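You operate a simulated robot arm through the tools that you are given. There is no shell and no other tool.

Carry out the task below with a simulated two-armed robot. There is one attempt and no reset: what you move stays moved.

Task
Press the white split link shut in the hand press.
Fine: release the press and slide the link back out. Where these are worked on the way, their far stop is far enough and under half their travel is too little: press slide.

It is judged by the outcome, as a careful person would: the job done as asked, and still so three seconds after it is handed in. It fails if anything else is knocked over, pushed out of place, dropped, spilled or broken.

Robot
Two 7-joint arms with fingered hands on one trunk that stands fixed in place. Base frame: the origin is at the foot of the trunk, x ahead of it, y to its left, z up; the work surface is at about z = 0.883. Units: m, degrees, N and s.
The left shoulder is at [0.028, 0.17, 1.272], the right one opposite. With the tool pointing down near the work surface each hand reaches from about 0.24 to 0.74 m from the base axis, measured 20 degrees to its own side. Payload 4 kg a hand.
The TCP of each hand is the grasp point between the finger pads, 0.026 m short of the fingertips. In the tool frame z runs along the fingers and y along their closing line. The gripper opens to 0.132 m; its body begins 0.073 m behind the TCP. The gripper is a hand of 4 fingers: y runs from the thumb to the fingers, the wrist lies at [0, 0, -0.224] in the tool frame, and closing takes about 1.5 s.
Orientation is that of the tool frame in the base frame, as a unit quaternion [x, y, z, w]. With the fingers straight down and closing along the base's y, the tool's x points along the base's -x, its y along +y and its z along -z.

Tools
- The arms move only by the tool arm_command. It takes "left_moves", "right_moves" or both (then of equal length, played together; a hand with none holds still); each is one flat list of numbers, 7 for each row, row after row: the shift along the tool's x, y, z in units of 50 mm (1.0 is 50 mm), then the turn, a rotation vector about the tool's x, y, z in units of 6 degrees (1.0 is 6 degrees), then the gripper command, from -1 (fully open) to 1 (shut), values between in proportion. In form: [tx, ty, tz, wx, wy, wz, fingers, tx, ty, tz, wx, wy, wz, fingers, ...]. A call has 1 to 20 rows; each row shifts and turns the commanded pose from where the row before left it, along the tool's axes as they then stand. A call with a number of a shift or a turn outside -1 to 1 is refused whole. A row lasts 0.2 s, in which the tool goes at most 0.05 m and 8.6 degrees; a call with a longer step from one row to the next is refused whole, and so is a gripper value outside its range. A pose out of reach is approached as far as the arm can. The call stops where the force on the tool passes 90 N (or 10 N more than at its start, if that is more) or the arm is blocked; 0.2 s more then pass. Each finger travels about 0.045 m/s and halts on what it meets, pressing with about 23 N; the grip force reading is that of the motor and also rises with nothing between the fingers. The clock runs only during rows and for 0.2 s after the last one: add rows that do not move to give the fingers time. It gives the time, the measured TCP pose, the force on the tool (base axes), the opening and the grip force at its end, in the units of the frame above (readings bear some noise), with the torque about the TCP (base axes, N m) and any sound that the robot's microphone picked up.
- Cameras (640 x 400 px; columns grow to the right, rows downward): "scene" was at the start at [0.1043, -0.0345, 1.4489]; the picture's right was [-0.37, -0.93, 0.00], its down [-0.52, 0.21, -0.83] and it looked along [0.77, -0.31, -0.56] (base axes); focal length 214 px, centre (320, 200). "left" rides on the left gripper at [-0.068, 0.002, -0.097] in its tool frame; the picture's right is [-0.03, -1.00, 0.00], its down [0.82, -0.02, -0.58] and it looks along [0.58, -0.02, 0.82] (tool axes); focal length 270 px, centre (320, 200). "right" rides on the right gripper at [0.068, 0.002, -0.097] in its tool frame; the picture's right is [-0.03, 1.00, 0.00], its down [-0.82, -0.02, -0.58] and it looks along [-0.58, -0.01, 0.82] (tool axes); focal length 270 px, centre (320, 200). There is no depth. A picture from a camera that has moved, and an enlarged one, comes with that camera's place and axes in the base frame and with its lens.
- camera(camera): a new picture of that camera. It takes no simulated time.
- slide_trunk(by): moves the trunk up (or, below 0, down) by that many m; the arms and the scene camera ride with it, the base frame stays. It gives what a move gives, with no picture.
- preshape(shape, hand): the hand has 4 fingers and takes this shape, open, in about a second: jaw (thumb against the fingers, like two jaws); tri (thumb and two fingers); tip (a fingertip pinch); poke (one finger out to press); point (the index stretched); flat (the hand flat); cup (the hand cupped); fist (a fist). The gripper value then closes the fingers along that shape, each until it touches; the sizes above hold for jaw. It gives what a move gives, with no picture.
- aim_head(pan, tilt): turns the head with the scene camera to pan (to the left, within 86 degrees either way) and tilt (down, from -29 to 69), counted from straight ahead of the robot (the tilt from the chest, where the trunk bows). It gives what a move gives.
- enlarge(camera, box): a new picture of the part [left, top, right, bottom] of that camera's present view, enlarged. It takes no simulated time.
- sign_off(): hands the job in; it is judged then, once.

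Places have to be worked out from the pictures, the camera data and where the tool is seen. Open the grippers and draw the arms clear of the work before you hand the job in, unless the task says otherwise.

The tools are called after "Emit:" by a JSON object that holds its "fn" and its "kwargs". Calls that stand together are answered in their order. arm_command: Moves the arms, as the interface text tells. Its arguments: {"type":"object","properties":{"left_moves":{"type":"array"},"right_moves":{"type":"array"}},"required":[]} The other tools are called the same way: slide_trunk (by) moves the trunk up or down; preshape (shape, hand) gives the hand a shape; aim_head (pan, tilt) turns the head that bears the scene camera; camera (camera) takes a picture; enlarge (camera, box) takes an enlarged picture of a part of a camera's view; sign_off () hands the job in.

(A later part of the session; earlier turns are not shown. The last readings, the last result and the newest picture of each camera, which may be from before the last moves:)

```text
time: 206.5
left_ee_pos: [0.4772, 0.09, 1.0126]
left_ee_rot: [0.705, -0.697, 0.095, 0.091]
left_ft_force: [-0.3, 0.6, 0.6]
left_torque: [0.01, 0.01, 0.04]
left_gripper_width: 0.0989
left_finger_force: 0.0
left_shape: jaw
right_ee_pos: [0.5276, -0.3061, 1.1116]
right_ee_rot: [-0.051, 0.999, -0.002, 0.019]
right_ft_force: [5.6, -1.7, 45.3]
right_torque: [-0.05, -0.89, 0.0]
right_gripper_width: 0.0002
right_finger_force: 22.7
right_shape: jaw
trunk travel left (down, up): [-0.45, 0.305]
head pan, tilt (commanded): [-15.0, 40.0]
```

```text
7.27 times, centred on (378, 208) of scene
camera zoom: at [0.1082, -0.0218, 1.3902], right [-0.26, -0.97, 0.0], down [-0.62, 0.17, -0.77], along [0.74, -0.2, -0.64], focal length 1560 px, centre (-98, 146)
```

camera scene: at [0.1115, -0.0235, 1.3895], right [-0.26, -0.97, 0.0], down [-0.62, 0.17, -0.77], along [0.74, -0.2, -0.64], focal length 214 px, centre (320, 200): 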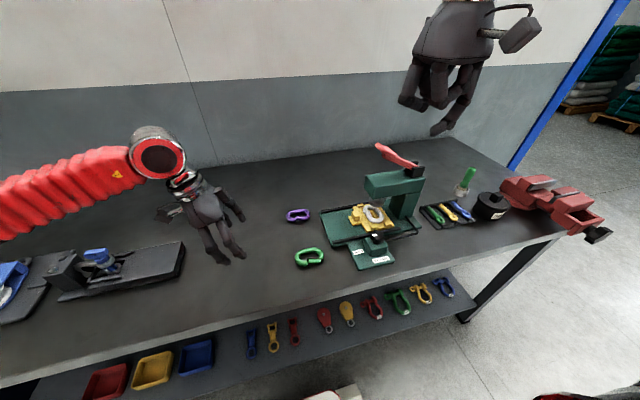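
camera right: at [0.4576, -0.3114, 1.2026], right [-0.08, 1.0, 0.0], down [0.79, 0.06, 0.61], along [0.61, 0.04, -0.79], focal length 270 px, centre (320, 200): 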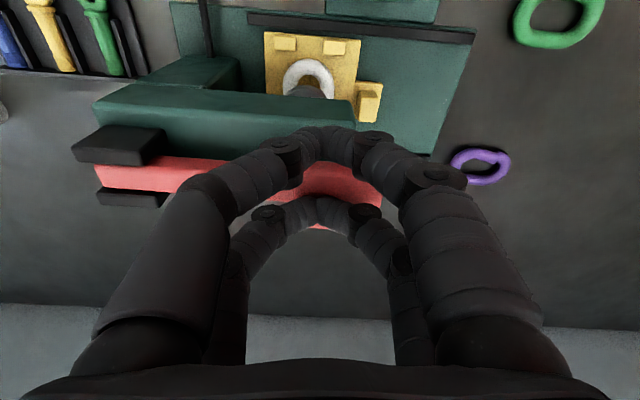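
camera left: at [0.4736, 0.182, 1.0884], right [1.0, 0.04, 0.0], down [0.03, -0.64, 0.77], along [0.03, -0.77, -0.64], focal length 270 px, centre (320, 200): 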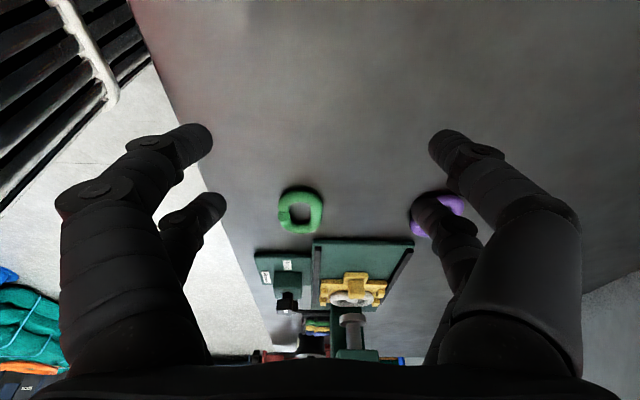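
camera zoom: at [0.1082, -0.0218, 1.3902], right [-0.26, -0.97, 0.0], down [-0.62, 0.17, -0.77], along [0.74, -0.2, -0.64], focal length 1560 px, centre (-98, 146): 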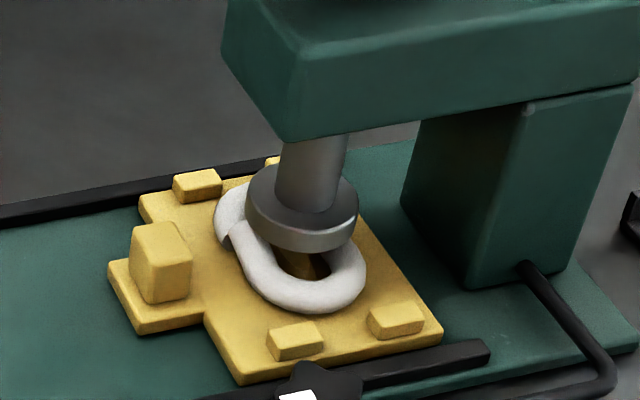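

Stroke end again (45 N), and the ram is lower. I do a third stroke: lift, then press.

Emit:
{"fn": "arm_command", "kwargs": {"right_moves": [0, 0, -0.3, 0, 0, 0, 1, 0, 0, -0.4, 0, 0, 0, 1, 0, 0, -0.4, 0, 0, 0, 1, 0, 0, -0.1, 0, 0, 0, 1, 0, 0, 0, 0, 0, 0, 1, 0, 0, 0, 0, 0, 0, 1, 0, 0, 0.12, 0, 0, 0, 1, 0, 0, 0.12, 0, 0, 0, 1, 0, 0.01, 0.12, 0, 0, 0, 1, 0, 0.01, 0.12, 0, 0, 0, 1, 0, 0.01, 0.12, 0, 0, 0, 1, 0, 0.01, 0.12, 0, 0, 0, 1, 0, 0, 0.12, 0, 0, 0, 1, 0, 0, 0.12, 0, 0, 0, 1, 0, 0, 0.1, 0, 0, 0, 1, 0, 0, 0.08, 0, 0, 0, 1, 0, 0, 0, 0, 0, 0, 1]}}

Emit:
{"fn": "enlarge", "kwargs": {"camera": "scene", "box": [350, 180, 405, 235]}}

```text
time: 210.1
left_ee_pos: [0.4792, 0.0918, 1.0113]
left_ee_rot: [0.705, -0.697, 0.095, 0.091]
left_ft_force: [0.9, 0.2, 0.0]
left_torque: [0.03, -0.03, 0.0]
left_gripper_width: 0.0985
left_finger_force: 0.0
left_shape: jaw
right_ee_pos: [0.527, -0.304, 1.1104]
right_ee_rot: [-0.052, 0.998, -0.002, 0.018]
right_ft_force: [1.4, -3.3, 35.1]
right_torque: [-0.07, -0.56, -0.09]
right_gripper_width: 0.0003
right_finger_force: 23.0
right_shape: jaw
trunk travel left (down, up): [-0.45, 0.305]
head pan, tilt (commanded): [-15.0, 40.0]
```

```text
7.27 times, centred on (378, 208) of scene
camera zoom: at [0.1085, -0.0224, 1.3902], right [-0.26, -0.97, 0.0], down [-0.62, 0.17, -0.77], along [0.74, -0.2, -0.64], focal length 1560 px, centre (-98, 146)
```

zoom: 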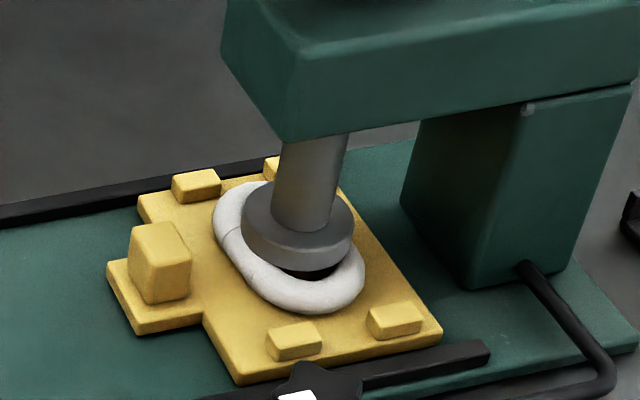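

The raised arm has been flattened and the gap is closed. I make one more stroke to be sure it is pressed home.

Emit:
{"fn": "arm_command", "kwargs": {"right_moves": [0, 0, -0.3, 0, 0, 0, 1, 0, 0, -0.4, 0, 0, 0, 1, 0, 0, -0.4, 0, 0, 0, 1, 0, 0, -0.1, 0, 0, 0, 1, 0, 0, 0, 0, 0, 0, 1, 0, 0, 0, 0, 0, 0, 1, 0, 0, 0.12, 0, 0, 0, 1, 0, 0, 0.12, 0, 0, 0, 1, 0, 0.01, 0.12, 0, 0, 0, 1, 0, 0.01, 0.12, 0, 0, 0, 1, 0, 0, 0, 0, 0, 0, 1]}}

Emit:
{"fn": "enlarge", "kwargs": {"camera": "scene", "box": [340, 130, 410, 250]}}

```text
time: 212.5
left_ee_pos: [0.4804, 0.0891, 1.0094]
left_ee_rot: [0.706, -0.696, 0.093, 0.091]
left_ft_force: [0.7, -0.1, -0.2]
left_torque: [-0.01, 0.06, 0.02]
left_gripper_width: 0.0987
left_finger_force: 0.0
left_shape: jaw
right_ee_pos: [0.5263, -0.3035, 1.1441]
right_ee_rot: [-0.051, 0.999, -0.001, 0.013]
right_ft_force: [0.3, 0.2, 3.5]
right_torque: [0.01, -0.07, 0.0]
right_gripper_width: 0.0
right_finger_force: 23.3
right_shape: jaw
trunk travel left (down, up): [-0.45, 0.305]
head pan, tilt (commanded): [-15.0, 40.0]
```

```text
3.33 times, centred on (375, 190) of scene
camera zoom: at [0.1114, -0.0233, 1.3895], right [-0.26, -0.97, 0.0], down [-0.62, 0.17, -0.77], along [0.74, -0.2, -0.64], focal length 715 px, centre (137, 233)
```

zoom: 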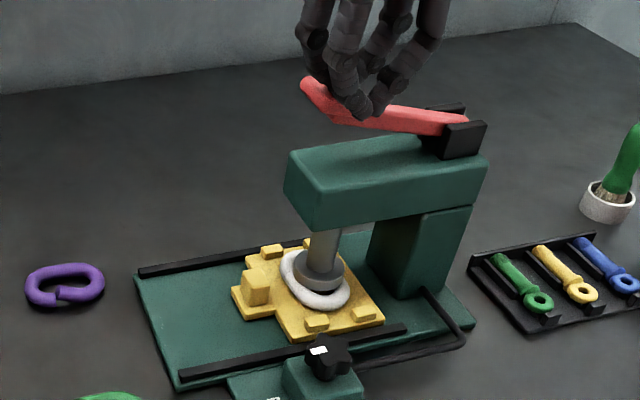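

Emit:
{"fn": "arm_command", "kwargs": {"right_moves": [0, 0.01, 0.12, 0, 0, 0, 1, 0, 0.01, 0.12, 0, 0, 0, 1, 0, 0, 0.12, 0, 0, 0, 1, 0, 0, 0.12, 0, 0, 0, 1, 0, 0, 0.08, 0, 0, 0, 1, 0, 0, 0.08, 0, 0, 0, 1, 0, 0, 0, 0, 0, 0, 1]}}

Emit:
{"fn": "enlarge", "kwargs": {"camera": "scene", "box": [350, 180, 405, 235]}}

```text
time: 214.1
left_ee_pos: [0.4814, 0.0902, 1.0093]
left_ee_rot: [0.705, -0.696, 0.094, 0.092]
left_ft_force: [-0.3, 0.7, -0.1]
left_torque: [-0.01, 0.02, 0.0]
left_gripper_width: 0.0988
left_finger_force: 0.0
left_shape: jaw
right_ee_pos: [0.5276, -0.3034, 1.1128]
right_ee_rot: [-0.052, 0.999, 0.0, 0.015]
right_ft_force: [0.9, 0.0, 12.4]
right_torque: [0.05, -0.19, -0.03]
right_gripper_width: 0.0
right_finger_force: 23.3
right_shape: jaw
trunk travel left (down, up): [-0.45, 0.305]
head pan, tilt (commanded): [-15.0, 40.0]
```

```text
7.27 times, centred on (378, 208) of scene
camera zoom: at [0.1107, -0.0228, 1.3897], right [-0.26, -0.97, 0.0], down [-0.62, 0.17, -0.77], along [0.74, -0.2, -0.64], focal length 1560 px, centre (-98, 146)
```

zoom: 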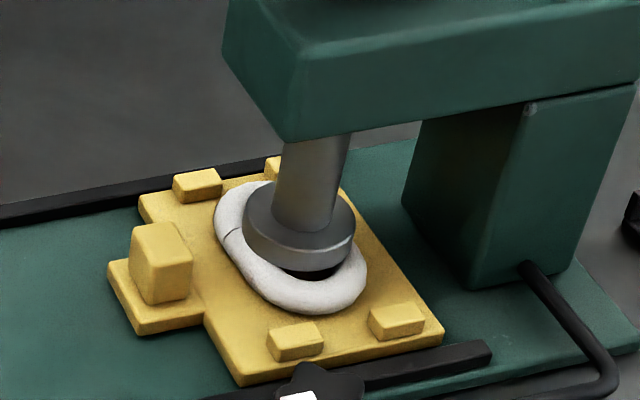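

The ram is fully down on the link and the gap is shut. Now I release: raise the right hand off the lever and bring it back over the knob with the digits opened to 60 mm.

Emit:
{"fn": "arm_command", "kwargs": {"right_moves": [0, 0, -0.3, 0, 0, 0, 1, 0, 0, -0.5, 0, 0, 0, 1, 0, 0, -0.7, 0, 0, 0, 1, 0, 0, -0.7, 0, 0, 0, 1, 0.7, 0.05, -0.2, 0, 0, 0, 0.6, 0.7, 0.1, 0, 0, 0, 0, 0.3, 0.7, 0.2, 0, 0, 0, 0, 0.1, 0.15, 0.3, 0, 0, 0, 0, 0.1, 0, 0, 0.6, 0, 0, 0, 0.1, 0, 0, 0.6, 0, 0, 0, 0.1, 0, 0, 0.6, 0, 0, 0, 0.1, 0, 0, 0, 0, 0, 0, 0.1]}}

Emit:
{"fn": "camera", "kwargs": {"camera": "right"}}

Emit:
{"fn": "enlarge", "kwargs": {"camera": "scene", "box": [320, 110, 430, 270]}}

```text
time: 216.7
left_ee_pos: [0.4807, 0.0899, 1.0099]
left_ee_rot: [0.706, -0.696, 0.093, 0.092]
left_ft_force: [0.4, 0.1, 1.0]
left_torque: [0.01, -0.02, 0.01]
left_gripper_width: 0.0987
left_finger_force: 0.1
left_shape: jaw
right_ee_pos: [0.4111, -0.28, 1.1381]
right_ee_rot: [-0.05, 0.999, -0.001, 0.013]
right_ft_force: [0.2, -0.7, 0.4]
right_torque: [0.02, -0.03, 0.01]
right_gripper_width: 0.0588
right_finger_force: 0.0
right_shape: jaw
trunk travel left (down, up): [-0.45, 0.305]
head pan, tilt (commanded): [-15.0, 40.0]
```

```text
taken
camera right: at [0.3419, -0.2844, 1.2339], right [-0.08, 1.0, 0.0], down [0.8, 0.06, 0.6], along [0.6, 0.04, -0.8], focal length 270 px, centre (320, 200)
```

right: 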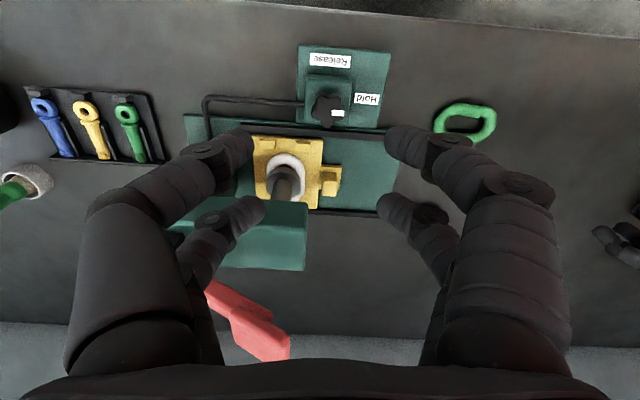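

```text
2.50 times, centred on (375, 190) of scene
camera zoom: at [0.1111, -0.0233, 1.3896], right [-0.26, -0.97, 0.0], down [-0.62, 0.17, -0.77], along [0.74, -0.2, -0.64], focal length 536 px, centre (182, 225)
```

zoom: 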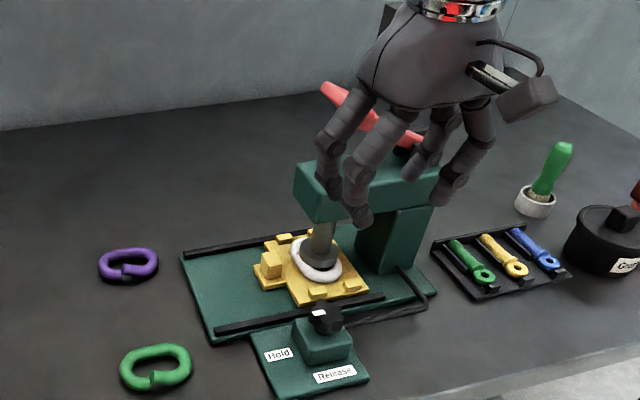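

Emit:
{"fn": "enlarge", "kwargs": {"camera": "right", "box": [280, 40, 400, 140]}}

```text
4.00 times, centred on (340, 90) of right
camera zoom: at [0.3419, -0.2844, 1.2339], right [-0.08, 1.0, 0.0], down [0.8, 0.06, 0.6], along [0.6, 0.04, -0.8], focal length 1081 px, centre (240, 640)
```

zoom: 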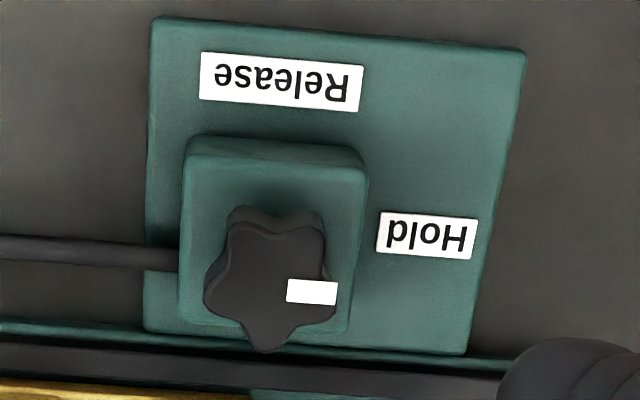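

The pointer is clearly at Hold; knob centre ≈ (0.4375,-0.2695). I align the rear pair slightly past centre (so the lobes don't squeeze it off) and descend.

Emit:
{"fn": "arm_command", "kwargs": {"right_moves": [-0.166, 0.144, 0, 0, 0, 0, 0.1, 0, 0, 0.8, 0, 0, 0, 0.1, 0, 0, 0.8, 0, 0, 0, 0.1, 0, 0, 0.8, 0, 0, 0, 0.1, 0, 0, 0.8, 0, 0, 0, 0.1, 0, 0, 0.3, 0, 0, 0, 0.1, 0, 0, 0, 0, 0, 0, 0.1]}}

Emit:
{"fn": "camera", "kwargs": {"camera": "right"}}

Emit:
{"fn": "enlarge", "kwargs": {"camera": "scene", "box": [340, 190, 410, 270]}}

```text
time: 218.3
left_ee_pos: [0.4812, 0.0907, 1.0107]
left_ee_rot: [0.705, -0.697, 0.092, 0.091]
left_ft_force: [0.0, 0.3, 0.3]
left_torque: [-0.03, 0.02, -0.01]
left_gripper_width: 0.0987
left_finger_force: 0.1
left_shape: jaw
right_ee_pos: [0.4255, -0.2738, 0.9641]
right_ee_rot: [-0.052, 0.999, -0.001, 0.014]
right_ft_force: [0.1, -0.2, 0.2]
right_torque: [0.01, 0.01, 0.0]
right_gripper_width: 0.0589
right_finger_force: 0.0
right_shape: jaw
trunk travel left (down, up): [-0.45, 0.305]
head pan, tilt (commanded): [-15.0, 40.0]
```

```text
taken
camera right: at [0.3572, -0.2781, 1.0599], right [-0.08, 1.0, 0.0], down [0.8, 0.06, 0.6], along [0.6, 0.04, -0.8], focal length 270 px, centre (320, 200)
```

right: 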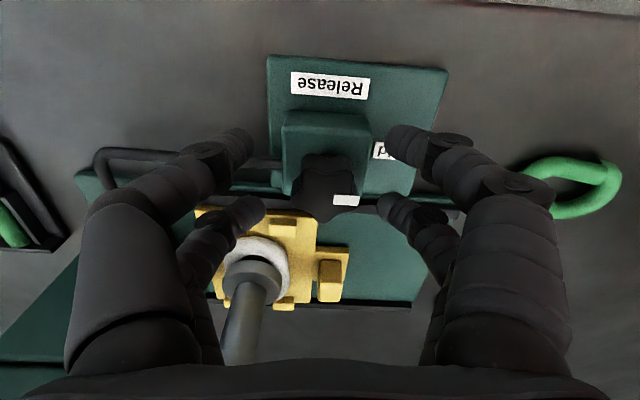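

```text
5.00 times, centred on (375, 230) of scene
camera zoom: at [0.1116, -0.0234, 1.3895], right [-0.26, -0.97, 0.0], down [-0.62, 0.17, -0.77], along [0.74, -0.2, -0.64], focal length 1072 px, centre (45, 50)
```

zoom: 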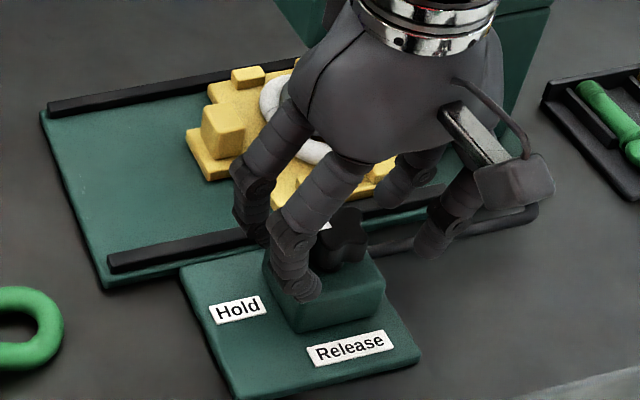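

The tool's slight tilt carried it 7 mm too far in x. I correct, and lower the last 17 mm.

Emit:
{"fn": "arm_command", "kwargs": {"right_moves": [0.14, 0.05, 0, 0, 0, 0, 0.1, 0, 0, 0.17, 0, 0, 0, 0.1, 0, 0, 0.16, 0, 0, 0, 0.1, 0, 0, 0, 0, 0, 0, 0.1]}}

Emit:
{"fn": "camera", "kwargs": {"camera": "right"}}

```text
time: 219.3
left_ee_pos: [0.4811, 0.0901, 1.0102]
left_ee_rot: [0.705, -0.697, 0.093, 0.092]
left_ft_force: [-0.1, -0.1, -0.2]
left_torque: [0.03, -0.01, 0.01]
left_gripper_width: 0.0987
left_finger_force: 0.0
left_shape: jaw
right_ee_pos: [0.4172, -0.2724, 0.9478]
right_ee_rot: [-0.051, 0.999, -0.001, 0.013]
right_ft_force: [-0.1, 0.1, -0.4]
right_torque: [0.02, 0.02, 0.0]
right_gripper_width: 0.0589
right_finger_force: 0.0
right_shape: jaw
trunk travel left (down, up): [-0.45, 0.305]
head pan, tilt (commanded): [-15.0, 40.0]
```

```text
taken
camera right: at [0.349, -0.2767, 1.0429], right [-0.08, 1.0, 0.0], down [0.8, 0.06, 0.6], along [0.6, 0.04, -0.8], focal length 270 px, centre (320, 200)
```

right: 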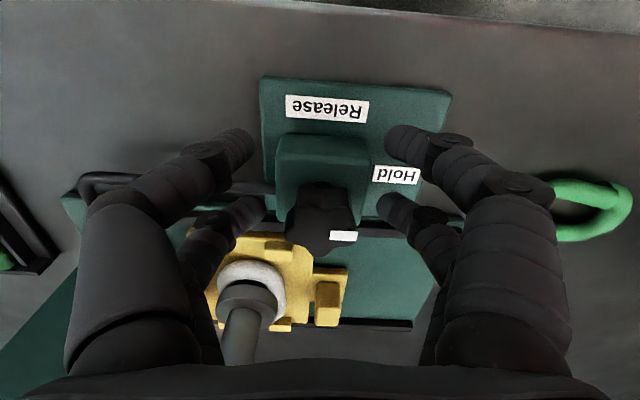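

The knob sits between the rear pair with the wanted offset. I close on it.

Emit:
{"fn": "arm_command", "kwargs": {"right_moves": [0, 0, 0, 0, 0, 0, 0.3, 0, 0, 0, 0, 0, 0, 0.5, 0, 0, 0, 0, 0, 0, 0.65, 0, 0, 0, 0, 0, 0, 0.7, 0, 0, 0, 0, 0, 0, 0.7, 0, 0, 0, 0, 0, 0, 0.7]}}

Emit:
{"fn": "camera", "kwargs": {"camera": "right"}}

```text
time: 220.7
left_ee_pos: [0.4806, 0.0904, 1.0111]
left_ee_rot: [0.705, -0.697, 0.093, 0.091]
left_ft_force: [0.4, -0.1, -0.8]
left_torque: [0.05, -0.01, 0.02]
left_gripper_width: 0.0986
left_finger_force: 0.1
left_shape: jaw
right_ee_pos: [0.4175, -0.272, 0.9475]
right_ee_rot: [-0.052, 0.999, -0.001, 0.014]
right_ft_force: [0.7, 0.9, 1.2]
right_torque: [0.02, -0.02, -0.01]
right_gripper_width: 0.0216
right_finger_force: 0.1
right_shape: jaw
trunk travel left (down, up): [-0.45, 0.305]
head pan, tilt (commanded): [-15.0, 40.0]
```

```text
taken
camera right: at [0.349, -0.2766, 1.0431], right [-0.08, 1.0, 0.0], down [0.8, 0.06, 0.6], along [0.6, 0.04, -0.8], focal length 270 px, centre (320, 200)
```

right: 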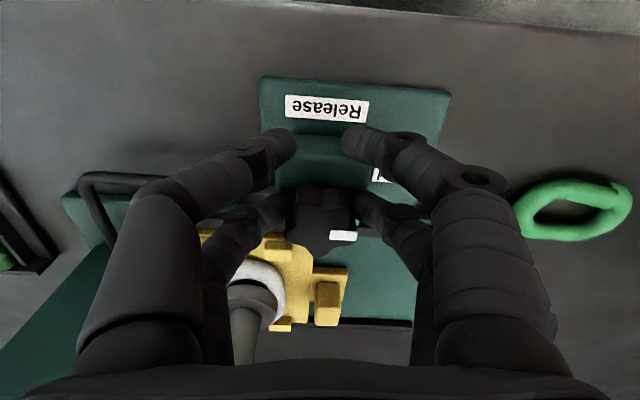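

Good grip without side force. I rotate counter-clockwise about the knob, 30° first.

Emit:
{"fn": "arm_command", "kwargs": {"right_moves": [-0.0022, -0.0418, 0, 0, 0, -1, 0.7, -0.0022, -0.0418, 0, 0, 0, -1, 0.7, -0.0022, -0.0418, 0, 0, 0, -1, 0.7, -0.0022, -0.0418, 0, 0, 0, -1, 0.7, -0.0022, -0.0418, 0, 0, 0, -1, 0.7, 0, 0, 0, 0, 0, 0, 0.7]}}

Emit:
{"fn": "camera", "kwargs": {"camera": "right"}}

```text
time: 222.1
left_ee_pos: [0.4801, 0.0905, 1.01]
left_ee_rot: [0.706, -0.696, 0.094, 0.091]
left_ft_force: [-0.3, -0.3, 0.3]
left_torque: [-0.01, 0.01, -0.02]
left_gripper_width: 0.0987
left_finger_force: 0.0
left_shape: jaw
right_ee_pos: [0.4208, -0.2807, 0.9476]
right_ee_rot: [-0.309, 0.951, -0.005, 0.013]
right_ft_force: [2.1, 4.6, 7.9]
right_torque: [0.3, -0.03, -0.01]
right_gripper_width: 0.022
right_finger_force: 0.0
right_shape: jaw
trunk travel left (down, up): [-0.45, 0.305]
head pan, tilt (commanded): [-15.0, 40.0]
```

```text
taken
camera right: at [0.3641, -0.3188, 1.0429], right [-0.57, 0.82, -0.02], down [0.66, 0.46, 0.6], along [0.5, 0.33, -0.8], focal length 270 px, centre (320, 200)
```

right: 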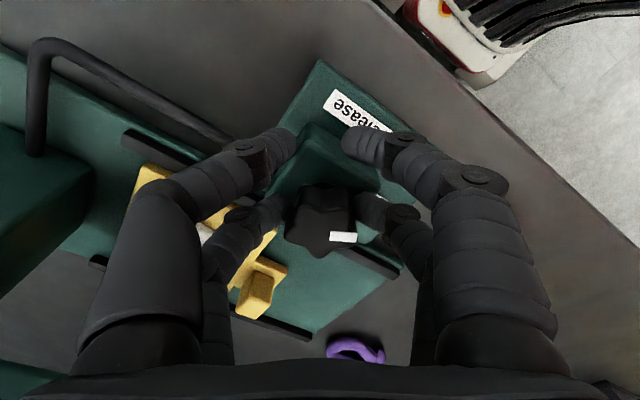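

The knob follows. I continue the remaining ~60°.

Emit:
{"fn": "arm_command", "kwargs": {"right_moves": [-0.0022, -0.0418, 0, 0, 0, -1, 0.7, -0.0022, -0.0418, 0, 0, 0, -1, 0.7, -0.0022, -0.0418, 0, 0, 0, -1, 0.7, -0.0022, -0.0418, 0, 0, 0, -1, 0.7, -0.0022, -0.0418, 0, 0, 0, -1, 0.7, -0.0022, -0.0418, 0, 0, 0, -1, 0.7, -0.0022, -0.0418, 0, 0, 0, -1, 0.7, 0, 0, 0, 0, 0, 0, 0.7]}}

Emit:
{"fn": "camera", "kwargs": {"camera": "right"}}

Emit:
{"fn": "enlarge", "kwargs": {"camera": "scene", "box": [340, 170, 410, 270]}}

```text
time: 223.9
left_ee_pos: [0.4798, 0.0898, 1.0104]
left_ee_rot: [0.706, -0.696, 0.094, 0.092]
left_ft_force: [-0.1, 0.4, 0.1]
left_torque: [0.0, 0.0, 0.02]
left_gripper_width: 0.0986
left_finger_force: 0.0
left_shape: jaw
right_ee_pos: [0.4324, -0.2885, 0.9483]
right_ee_rot: [-0.63, 0.777, -0.009, 0.01]
right_ft_force: [-2.1, 5.2, 7.2]
right_torque: [0.26, 0.12, 0.03]
right_gripper_width: 0.0221
right_finger_force: 0.1
right_shape: jaw
trunk travel left (down, up): [-0.45, 0.305]
head pan, tilt (commanded): [-15.0, 40.0]
```

```text
taken
camera right: at [0.4159, -0.3542, 1.0443], right [-0.97, 0.23, -0.03], down [0.17, 0.8, 0.58], along [0.16, 0.56, -0.81], focal length 270 px, centre (320, 200)
```

right: 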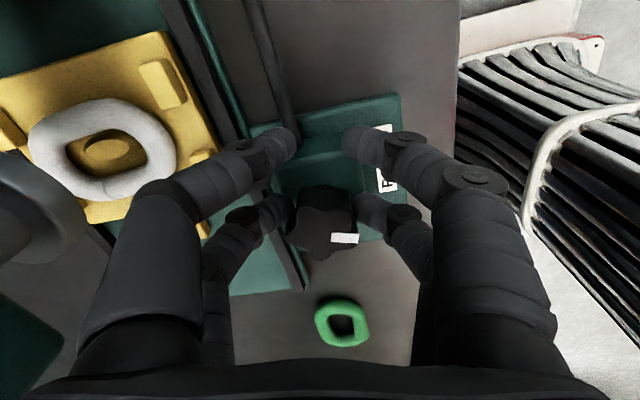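

```text
4.00 times, centred on (375, 220) of scene
camera zoom: at [0.1107, -0.0225, 1.3896], right [-0.26, -0.97, 0.0], down [-0.62, 0.17, -0.77], along [0.74, -0.2, -0.64], focal length 858 px, centre (100, 120)
```

zoom: 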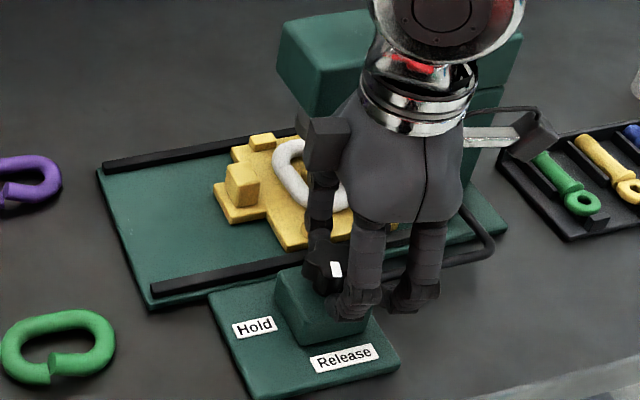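

The ram has risen: the press is released and the link shows as a closed ring. I turn the last ~18° to bring the knob to its Release stop.

Emit:
{"fn": "arm_command", "kwargs": {"right_moves": [-0.0022, -0.0418, 0, 0, 0, -1, 0.7, -0.0022, -0.0418, 0, 0, 0, -1, 0.7, 0, 0, 0, 0, 0, 0, 0.7]}}

Emit:
{"fn": "camera", "kwargs": {"camera": "right"}}

```text
time: 224.7
left_ee_pos: [0.4796, 0.0903, 1.0095]
left_ee_rot: [0.705, -0.697, 0.094, 0.09]
left_ft_force: [-0.9, -1.2, -0.3]
left_torque: [-0.02, -0.03, 0.02]
left_gripper_width: 0.0989
left_finger_force: 0.1
left_shape: jaw
right_ee_pos: [0.4359, -0.29, 0.9482]
right_ee_rot: [-0.707, 0.707, -0.01, 0.01]
right_ft_force: [-2.1, 6.3, 6.3]
right_torque: [0.21, 0.25, 0.02]
right_gripper_width: 0.0218
right_finger_force: 0.1
right_shape: jaw
trunk travel left (down, up): [-0.45, 0.305]
head pan, tilt (commanded): [-15.0, 40.0]
```

```text
taken
camera right: at [0.4338, -0.3572, 1.0451], right [-1.0, 0.03, -0.03], down [0.01, 0.82, 0.58], along [0.04, 0.58, -0.82], focal length 270 px, centre (320, 200)
```

right: 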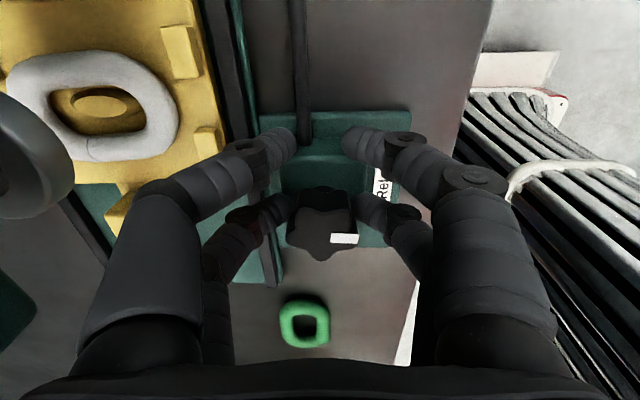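

The pointer is back at its original Release position. I open the digits and lift the right hand away.

Emit:
{"fn": "arm_command", "kwargs": {"right_moves": [0, 0, 0, 0, 0, 0, 0.4, 0, 0, 0, 0, 0, 0, 0.1, 0, 0, 0, 0, 0, 0, 0.1, 0, 0, 0, 0, 0, 0, 0.1, 0, 0, -0.4, 0, 0, 0, 0.1, 0, 0, -0.8, 0, 0, 0, 0.1, 0, 0, -0.9, 0, 0, 0, 0.1, 0, 0, -0.9, 0, 0, 0, 0.1, 0.6, 0.5, -0.4, 0, 0, 0, 0.1, 0.6, 0.5, -0.4, 0, 0, 0, 0.1, 0.6, 0.5, -0.4, 0, 0, 0, 0.1, 0, 0, 0, 0, 0, 0, 0.1]}}

Emit:
{"fn": "camera", "kwargs": {"camera": "scene"}}

Emit:
{"fn": "enlarge", "kwargs": {"camera": "scene", "box": [320, 120, 420, 270]}}

Emit:
{"fn": "enlarge", "kwargs": {"camera": "scene", "box": [350, 185, 400, 235]}}

```text
time: 227.3
left_ee_pos: [0.4805, 0.0906, 1.009]
left_ee_rot: [0.706, -0.696, 0.093, 0.093]
left_ft_force: [-0.4, -0.5, -0.3]
left_torque: [-0.04, 0.0, 0.02]
left_gripper_width: 0.0986
left_finger_force: 0.2
left_shape: jaw
right_ee_pos: [0.3605, -0.3824, 1.1543]
right_ee_rot: [-0.707, 0.707, -0.009, 0.008]
right_ft_force: [-0.1, -0.2, -0.5]
right_torque: [0.0, 0.04, -0.01]
right_gripper_width: 0.0591
right_finger_force: 0.1
right_shape: jaw
trunk travel left (down, up): [-0.45, 0.305]
head pan, tilt (commanded): [-15.0, 40.0]
```

```text
taken
camera scene: at [0.1126, -0.0227, 1.3894], right [-0.26, -0.97, 0.0], down [-0.62, 0.17, -0.77], along [0.74, -0.2, -0.64], focal length 214 px, centre (320, 200)
```

scene: 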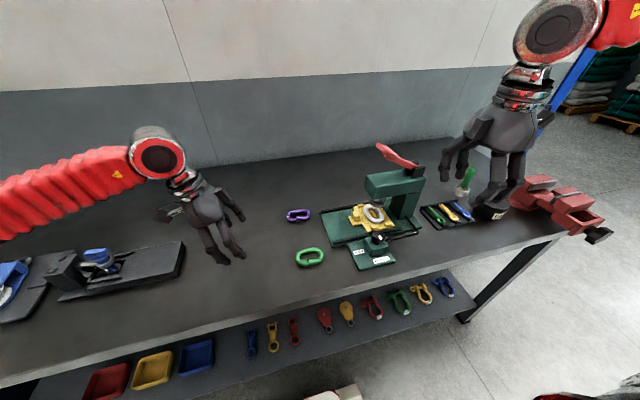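

```text
2.67 times, centred on (370, 195) of scene
camera zoom: at [0.1126, -0.0227, 1.3894], right [-0.26, -0.97, 0.0], down [-0.62, 0.17, -0.77], along [0.74, -0.2, -0.64], focal length 572 px, centre (187, 213)
```

zoom: 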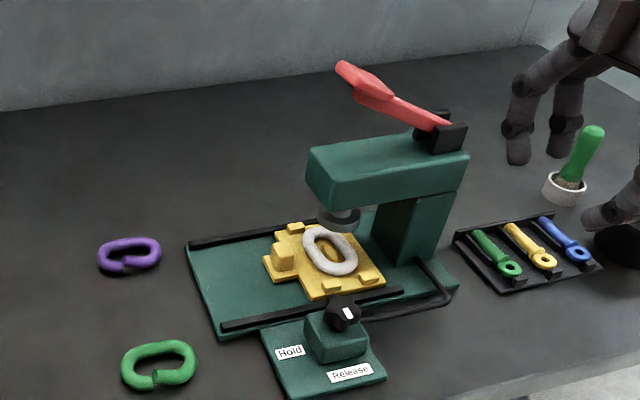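

```text
8.00 times, centred on (375, 210) of scene
camera zoom: at [0.1126, -0.0227, 1.3894], right [-0.26, -0.97, 0.0], down [-0.62, 0.17, -0.77], along [0.74, -0.2, -0.64], focal length 1716 px, centre (-120, 120)
```

zoom: 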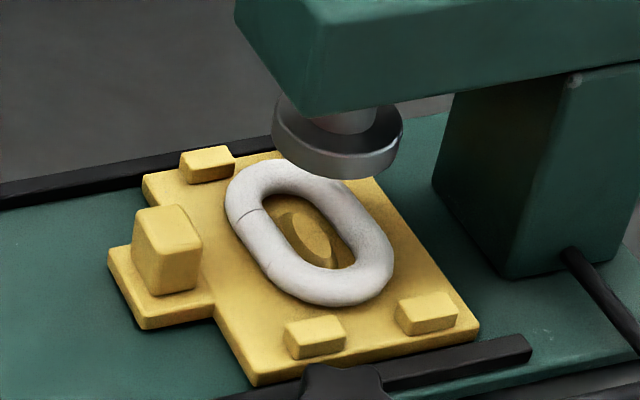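

The link is pressed shut, the ram and lever are up, and the knob is at Release. Now the left hand returns to the post to slide the carriage back out: first to above the post.

Emit:
{"fn": "arm_command", "kwargs": {"left_moves": [0.77, -0.189, 0.235, 0, 0, 0, -0.2, 0.77, -0.189, 0.235, 0, 0, 0, -0.2, 0.77, -0.189, 0.235, 0, 0, 0, -0.2, 0.77, -0.189, 0.235, 0, 0, 0, -0.2, 0.77, -0.189, 0.235, 0, 0, 0, -0.2, 0.77, -0.189, 0.235, 0, 0, 0, -0.2, 0.77, -0.189, 0.235, 0, 0, 0, -0.2, 0, 0, 0, 0, 0, 0, -0.2]}}

Emit:
{"fn": "camera", "kwargs": {"camera": "left"}}

Emit:
{"fn": "enlarge", "kwargs": {"camera": "scene", "box": [310, 160, 410, 260]}}

```text
time: 229.1
left_ee_pos: [0.5485, -0.1918, 1.0002]
left_ee_rot: [0.706, -0.696, 0.094, 0.091]
left_ft_force: [0.4, 0.4, -0.3]
left_torque: [0.01, -0.02, 0.0]
left_gripper_width: 0.0793
left_finger_force: 0.0
left_shape: jaw
right_ee_pos: [0.3611, -0.3813, 1.155]
right_ee_rot: [-0.707, 0.708, -0.01, 0.009]
right_ft_force: [1.2, 0.2, 0.2]
right_torque: [-0.01, 0.02, 0.01]
right_gripper_width: 0.059
right_finger_force: 0.0
right_shape: jaw
trunk travel left (down, up): [-0.45, 0.305]
head pan, tilt (commanded): [-15.0, 40.0]
```

```text
taken
camera left: at [0.5464, -0.1016, 1.0769], right [1.0, 0.04, -0.01], down [0.03, -0.64, 0.77], along [0.03, -0.77, -0.64], focal length 270 px, centre (320, 200)
```

left: 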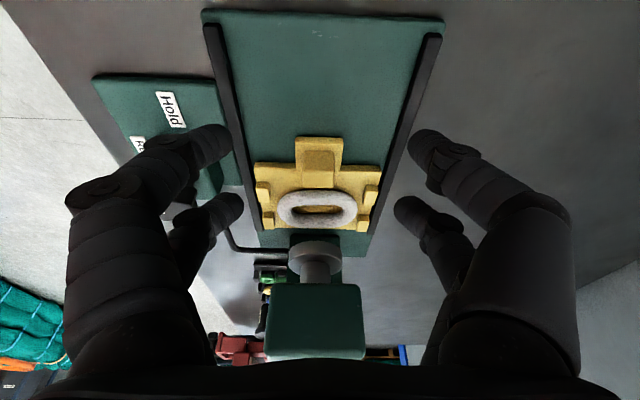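

```text
4.00 times, centred on (360, 210) of scene
camera zoom: at [0.1118, -0.0226, 1.3895], right [-0.26, -0.97, 0.0], down [-0.62, 0.17, -0.77], along [0.74, -0.2, -0.64], focal length 858 px, centre (160, 160)
```

zoom: 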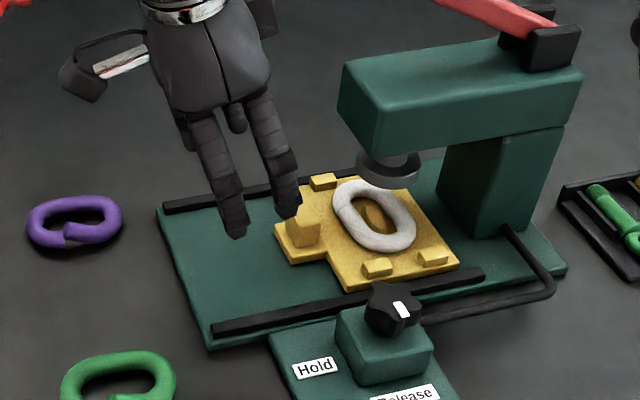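

Now I move in over the post and lower so the -y pair flanks it.

Emit:
{"fn": "arm_command", "kwargs": {"left_moves": [0.29, -0.014, 0.546, 0, 0, 0, -0.2, 0.29, -0.014, 0.546, 0, 0, 0, -0.2, -0.085, 0, 0.315, 0, 0, 0, -0.2, -0.085, 0, 0.315, 0, 0, 0, -0.2, 0, 0, 0, 0, 0, 0, -0.2]}}

Emit:
{"fn": "camera", "kwargs": {"camera": "left"}}

Emit:
{"fn": "enlarge", "kwargs": {"camera": "scene", "box": [330, 180, 400, 250]}}

```text
time: 230.3
left_ee_pos: [0.5553, -0.2306, 0.9225]
left_ee_rot: [0.708, -0.694, 0.096, 0.092]
left_ft_force: [0.4, -2.0, 6.5]
left_torque: [0.05, 0.29, 0.04]
left_gripper_width: 0.0792
left_finger_force: 0.0
left_shape: jaw
right_ee_pos: [0.3592, -0.3823, 1.1547]
right_ee_rot: [-0.706, 0.708, -0.009, 0.008]
right_ft_force: [0.4, 0.0, -0.5]
right_torque: [-0.05, 0.0, 0.02]
right_gripper_width: 0.0593
right_finger_force: 0.1
right_shape: jaw
trunk travel left (down, up): [-0.45, 0.305]
head pan, tilt (commanded): [-15.0, 40.0]
```

```text
taken
camera left: at [0.5517, -0.1407, 0.9983], right [1.0, 0.05, 0.0], down [0.03, -0.64, 0.77], along [0.03, -0.77, -0.64], focal length 270 px, centre (320, 200)
```

left: 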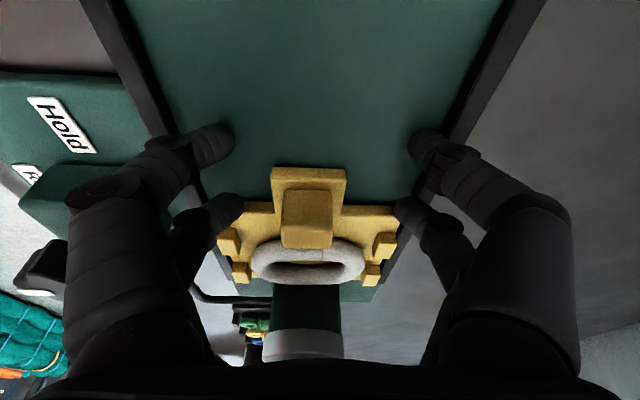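

```text
5.71 times, centred on (365, 215) of scene
camera zoom: at [0.1111, -0.0234, 1.3897], right [-0.26, -0.97, 0.0], down [-0.62, 0.17, -0.77], along [0.74, -0.2, -0.64], focal length 1226 px, centre (63, 114)
```

zoom: 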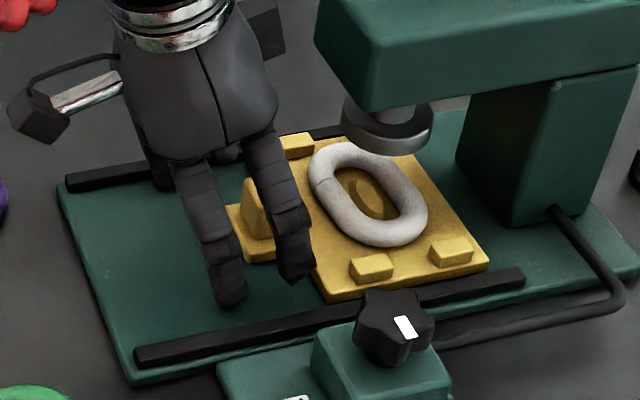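

The hand sits ~5 mm far in x and lightly touching; I shift -5 mm, raise 1.5 mm, and close on the post.

Emit:
{"fn": "arm_command", "kwargs": {"left_moves": [0.008, 0.1, -0.029, 0, 0, 0, -0.2, 0, 0, 0, 0, 0, 0, 0.2, 0, 0, 0, 0, 0, 0, 0.5, 0, 0, 0, 0, 0, 0, 0.8, 0, 0, 0, 0, 0, 0, 0.8, 0, 0, 0, 0, 0, 0, 0.8, 0, 0, 0, 0, 0, 0, 0.8]}}

Emit:
{"fn": "camera", "kwargs": {"camera": "left"}}

```text
time: 231.9
left_ee_pos: [0.5466, -0.2341, 0.9228]
left_ee_rot: [0.705, -0.697, 0.093, 0.091]
left_ft_force: [-1.4, 0.5, 1.8]
left_torque: [-0.04, 0.03, -0.09]
left_gripper_width: 0.0051
left_finger_force: 22.7
left_shape: jaw
right_ee_pos: [0.3604, -0.3835, 1.1566]
right_ee_rot: [-0.707, 0.708, -0.009, 0.008]
right_ft_force: [-0.3, -0.3, 0.1]
right_torque: [-0.02, 0.03, -0.02]
right_gripper_width: 0.0591
right_finger_force: 0.0
right_shape: jaw
trunk travel left (down, up): [-0.45, 0.305]
head pan, tilt (commanded): [-15.0, 40.0]
```

```text
taken
camera left: at [0.5441, -0.1444, 0.9995], right [1.0, 0.04, -0.01], down [0.03, -0.64, 0.77], along [0.03, -0.77, -0.64], focal length 270 px, centre (320, 200)
```

left: 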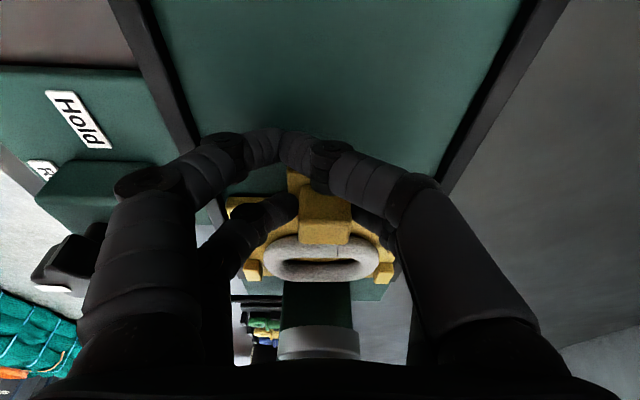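

The post is pinched (22.7 N). I draw it toward +y 20 mm and check that the carriage follows.

Emit:
{"fn": "arm_command", "kwargs": {"left_moves": [-0.193, 0, -0.052, 0, 0, 0, 0.8, -0.193, 0, -0.052, 0, 0, 0, 0.8, 0, 0, 0, 0, 0, 0, 0.8]}}

Emit:
{"fn": "camera", "kwargs": {"camera": "left"}}

Emit:
{"fn": "enlarge", "kwargs": {"camera": "scene", "box": [320, 170, 400, 250]}}

```text
time: 232.7
left_ee_pos: [0.5462, -0.2126, 0.9231]
left_ee_rot: [0.705, -0.697, 0.093, 0.091]
left_ft_force: [1.3, -0.1, 3.4]
left_torque: [-0.05, -0.08, -0.1]
left_gripper_width: 0.0046
left_finger_force: 23.2
left_shape: jaw
right_ee_pos: [0.3591, -0.3831, 1.1552]
right_ee_rot: [-0.707, 0.708, -0.01, 0.009]
right_ft_force: [0.6, 0.2, -0.1]
right_torque: [-0.05, 0.0, -0.02]
right_gripper_width: 0.0591
right_finger_force: 0.1
right_shape: jaw
trunk travel left (down, up): [-0.45, 0.305]
head pan, tilt (commanded): [-15.0, 40.0]
```

```text
taken
camera left: at [0.5433, -0.1227, 0.9997], right [1.0, 0.04, 0.0], down [0.03, -0.64, 0.77], along [0.03, -0.77, -0.64], focal length 270 px, centre (320, 200)
```

left: 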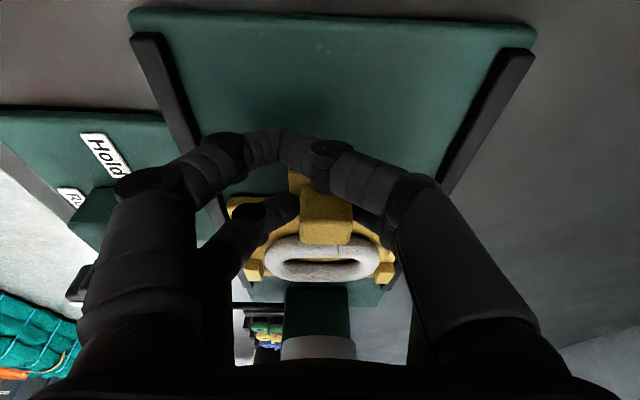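

```text
5.00 times, centred on (360, 210) of scene
camera zoom: at [0.1113, -0.0235, 1.3896], right [-0.26, -0.97, 0.0], down [-0.62, 0.17, -0.77], along [0.74, -0.2, -0.64], focal length 1072 px, centre (120, 150)
```

zoom: 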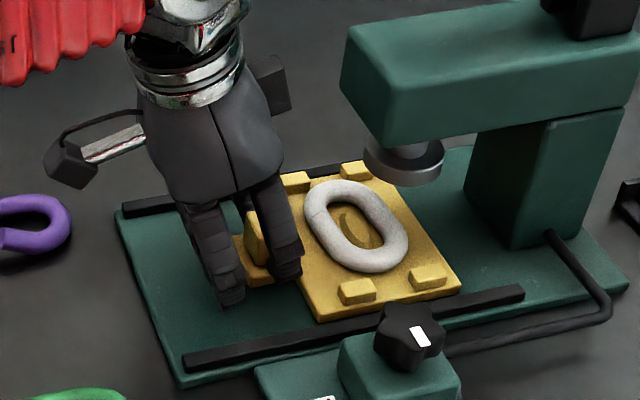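

The carriage comes along with the closed link. I keep pulling, 70 mm more.

Emit:
{"fn": "arm_command", "kwargs": {"left_moves": [-0.193, 0, -0.052, 0, 0, 0, 0.8, -0.193, 0, -0.052, 0, 0, 0, 0.8, -0.193, 0, -0.052, 0, 0, 0, 0.8, -0.193, 0, -0.052, 0, 0, 0, 0.8, -0.193, 0, -0.052, 0, 0, 0, 0.8, -0.193, 0, -0.052, 0, 0, 0, 0.8, -0.193, 0, -0.052, 0, 0, 0, 0.8, 0, 0, 0, 0, 0, 0, 0.8]}}

Emit:
{"fn": "enlarge", "kwargs": {"camera": "scene", "box": [300, 170, 400, 260]}}

```text
time: 234.5
left_ee_pos: [0.5459, -0.1435, 0.924]
left_ee_rot: [0.706, -0.696, 0.092, 0.091]
left_ft_force: [1.4, 1.8, -4.5]
left_torque: [0.08, -0.11, -0.07]
left_gripper_width: 0.0041
left_finger_force: 23.3
left_shape: jaw
right_ee_pos: [0.3608, -0.3828, 1.1555]
right_ee_rot: [-0.707, 0.707, -0.01, 0.009]
right_ft_force: [0.1, 0.2, 1.0]
right_torque: [-0.02, 0.0, 0.04]
right_gripper_width: 0.0591
right_finger_force: 0.0
right_shape: jaw
trunk travel left (down, up): [-0.45, 0.305]
head pan, tilt (commanded): [-15.0, 40.0]
```

```text
4.44 times, centred on (350, 215) of scene
camera zoom: at [0.112, -0.0235, 1.3894], right [-0.26, -0.97, 0.0], down [-0.62, 0.17, -0.77], along [0.74, -0.2, -0.64], focal length 953 px, centre (187, 133)
```

zoom: 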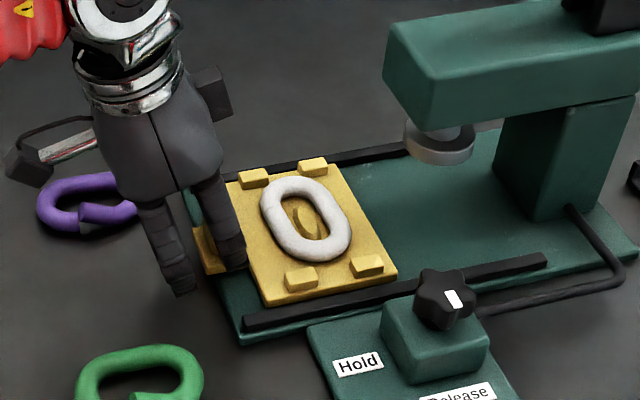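

Nearly at the original position; I pull the last millimetres to the outer stop.

Emit:
{"fn": "arm_command", "kwargs": {"left_moves": [-0.0965, 0, -0.026, 0, 0, 0, 0.8, -0.06, 0, -0.016, 0, 0, 0, 0.8, 0, 0, 0, 0, 0, 0, 0.8]}}

Emit:
{"fn": "enlarge", "kwargs": {"camera": "scene", "box": [300, 170, 400, 260]}}

```text
time: 235.3
left_ee_pos: [0.5459, -0.1394, 0.9233]
left_ee_rot: [0.704, -0.697, 0.095, 0.093]
left_ft_force: [2.6, -14.9, 2.9]
left_torque: [-0.42, -0.18, -0.08]
left_gripper_width: 0.0041
left_finger_force: 22.4
left_shape: jaw
right_ee_pos: [0.3604, -0.3848, 1.1548]
right_ee_rot: [-0.707, 0.708, -0.009, 0.009]
right_ft_force: [0.2, -0.5, 0.9]
right_torque: [-0.01, 0.0, -0.04]
right_gripper_width: 0.0591
right_finger_force: 0.0
right_shape: jaw
trunk travel left (down, up): [-0.45, 0.305]
head pan, tilt (commanded): [-15.0, 40.0]
```

```text
4.44 times, centred on (350, 215) of scene
camera zoom: at [0.1116, -0.0253, 1.3895], right [-0.26, -0.97, 0.0], down [-0.62, 0.17, -0.77], along [0.74, -0.2, -0.64], focal length 953 px, centre (187, 133)
```

zoom: 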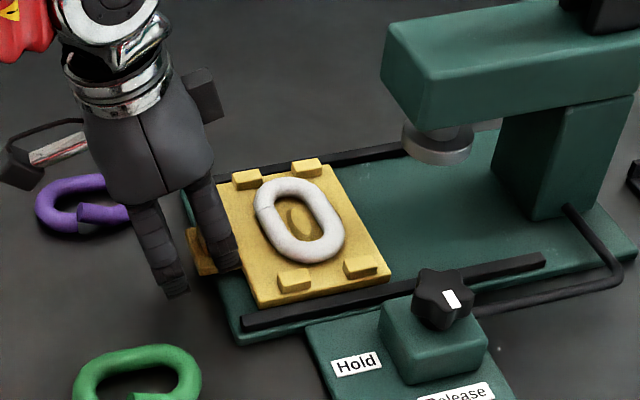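

15 N resistance: the slide is at its outer stop. I relax slightly, open, and lift the left hand straight up and away.

Emit:
{"fn": "arm_command", "kwargs": {"left_moves": [0.06, 0, 0.016, 0, 0, 0, 0.8, 0, 0, 0, 0, 0, 0, 0.4, 0, 0, 0, 0, 0, 0, 0.0, 0, 0, 0, 0, 0, 0, -0.2, 0, 0, 0, 0, 0, 0, -0.2, 0.13, 0, -0.48, 0, 0, 0, -0.2, 0.13, 0, -0.48, 0, 0, 0, -0.2, 0.13, 0, -0.6, 0, 0, 0, -0.2, -0.5, 0, -0.5, 0, 0, 0, -0.2, -0.7, 0.1, -0.4, 0, 0, 0, -0.5, -0.8, 0.2, -0.3, 0, 0, 0, -1, -0.8, 0.2, -0.3, 0, 0, 0, -1, -0.8, 0.2, -0.3, 0, 0, 0, -1, 0, 0, 0, 0, 0, 0, -1]}}

Emit:
{"fn": "camera", "kwargs": {"camera": "scene"}}

Emit:
{"fn": "enlarge", "kwargs": {"camera": "scene", "box": [270, 130, 430, 280]}}

Emit:
{"fn": "enlarge", "kwargs": {"camera": "scene", "box": [320, 190, 390, 245]}}

```text
time: 238.3
left_ee_pos: [0.5101, 0.0584, 1.0423]
left_ee_rot: [0.705, -0.697, 0.092, 0.092]
left_ft_force: [1.0, -0.2, -0.4]
left_torque: [0.0, -0.02, -0.02]
left_gripper_width: 0.132
left_finger_force: 0.1
left_shape: jaw
right_ee_pos: [0.3609, -0.3843, 1.1553]
right_ee_rot: [-0.707, 0.707, -0.01, 0.009]
right_ft_force: [-0.1, -0.9, -0.5]
right_torque: [0.01, 0.01, -0.05]
right_gripper_width: 0.0592
right_finger_force: 0.0
right_shape: jaw
trunk travel left (down, up): [-0.45, 0.305]
head pan, tilt (commanded): [-15.0, 40.0]
```

```text
taken
camera scene: at [0.1119, -0.0245, 1.3895], right [-0.26, -0.97, 0.0], down [-0.62, 0.17, -0.77], along [0.74, -0.2, -0.64], focal length 214 px, centre (320, 200)
```

scene: 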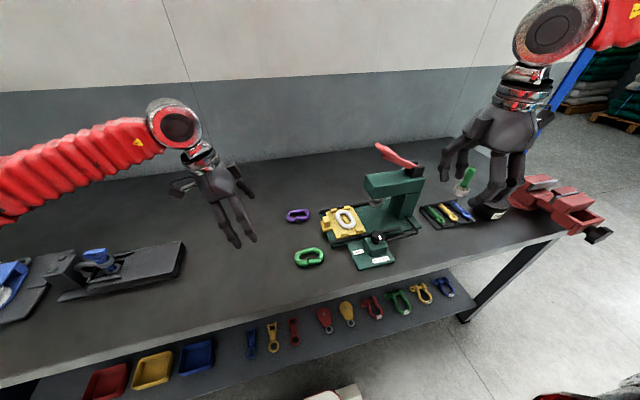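

```text
2.67 times, centred on (350, 205) of scene
camera zoom: at [0.1119, -0.0245, 1.3895], right [-0.26, -0.97, 0.0], down [-0.62, 0.17, -0.77], along [0.74, -0.2, -0.64], focal length 572 px, centre (240, 187)
```

zoom: 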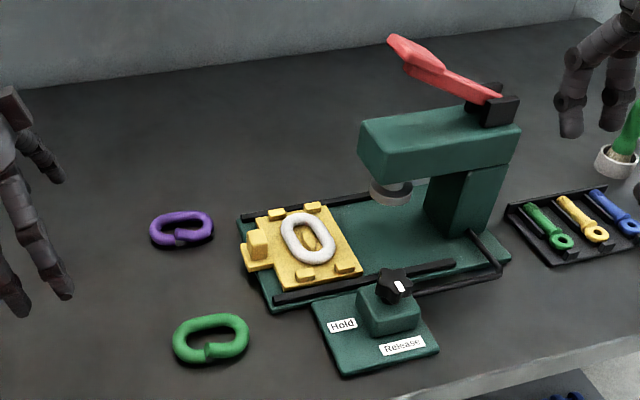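

```text
7.27 times, centred on (355, 218) of scene
camera zoom: at [0.1119, -0.0245, 1.3895], right [-0.26, -0.97, 0.0], down [-0.62, 0.17, -0.77], along [0.74, -0.2, -0.64], focal length 1560 px, centre (66, 73)
```

zoom: 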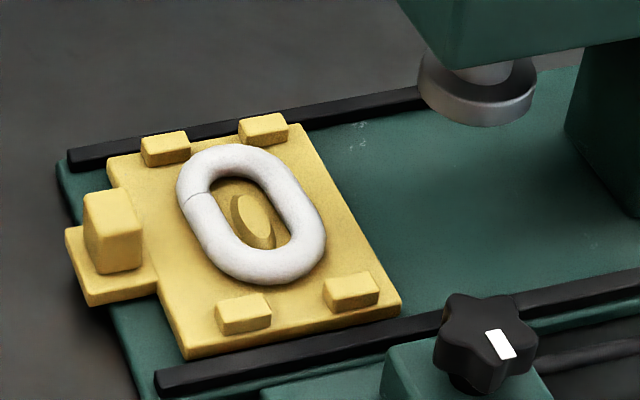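

Link shut and back out on the slide, ram and lever up, knob at Release, other items undisturbed. I open both grippers fully and draw both arms further clear before handing in.

Emit:
{"fn": "arm_command", "kwargs": {"left_moves": [-0.5, 0, -0.7, 0, 0, 0, -1, -0.5, 0, -0.7, 0, 0, 0, -1, -0.5, 0, -0.7, 0, 0, 0, -1, -0.5, 0, -0.7, 0, 0, 0, -1, 0, 0, 0, 0, 0, 0, -1, 0, 0, 0, 0, 0, 0, -1, 0, 0, 0, 0, 0, 0, -1, 0, 0, 0, 0, 0, 0, -1], "right_moves": [0, 0, -0.7, 0, 0, 0, 0.1, 0, 0, -0.7, 0, 0, 0, 0.1, 0.2, 0.2, -0.5, 0, 0, 0, -0.3, 0.2, 0.2, -0.3, 0, 0, 0, -1, 0, 0, 0, 0, 0, 0, -1, 0, 0, 0, 0, 0, 0, -1, 0, 0, 0, 0, 0, 0, -1, 0, 0, 0, 0, 0, 0, -1]}}

Emit:
{"fn": "camera", "kwargs": {"camera": "scene"}}

Emit:
{"fn": "enlarge", "kwargs": {"camera": "scene", "box": [270, 130, 530, 280]}}

```text
time: 240.1
left_ee_pos: [0.5095, 0.1939, 1.1536]
left_ee_rot: [0.705, -0.697, 0.093, 0.091]
left_ft_force: [-0.1, 0.9, -0.3]
left_torque: [-0.01, 0.01, -0.02]
left_gripper_width: 0.132
left_finger_force: 0.1
left_shape: jaw
right_ee_pos: [0.3335, -0.4027, 1.2634]
right_ee_rot: [-0.706, 0.708, -0.009, 0.009]
right_ft_force: [0.6, 0.6, 0.0]
right_torque: [0.01, 0.0, 0.0]
right_gripper_width: 0.1319
right_finger_force: 0.0
right_shape: jaw
trunk travel left (down, up): [-0.45, 0.305]
head pan, tilt (commanded): [-15.0, 40.0]
```

```text
taken
camera scene: at [0.1112, -0.0235, 1.3895], right [-0.26, -0.97, 0.0], down [-0.62, 0.17, -0.77], along [0.74, -0.2, -0.64], focal length 214 px, centre (320, 200)
```

scene: 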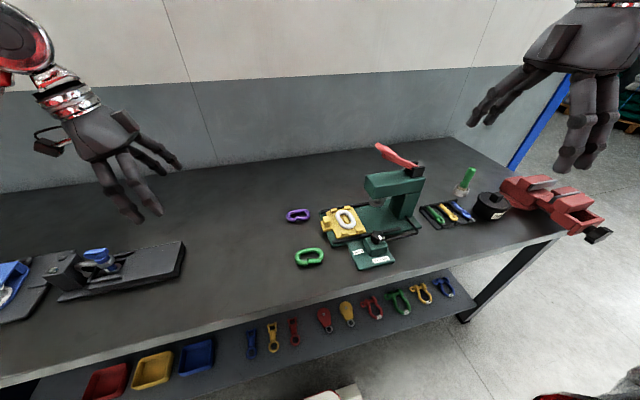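

```text
2.46 times, centred on (400, 205) of scene
camera zoom: at [0.1112, -0.0235, 1.3895], right [-0.26, -0.97, 0.0], down [-0.62, 0.17, -0.77], along [0.74, -0.2, -0.64], focal length 528 px, centre (123, 188)
```

zoom: 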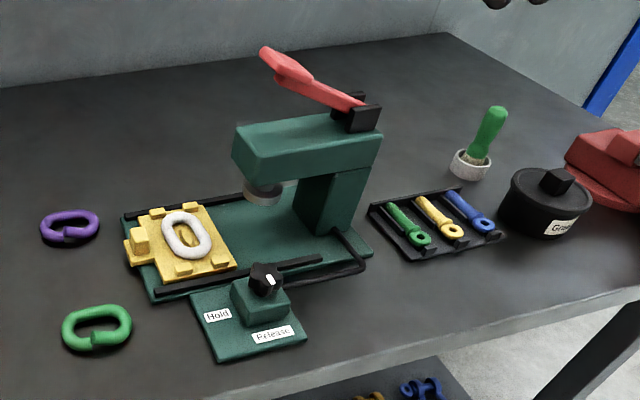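

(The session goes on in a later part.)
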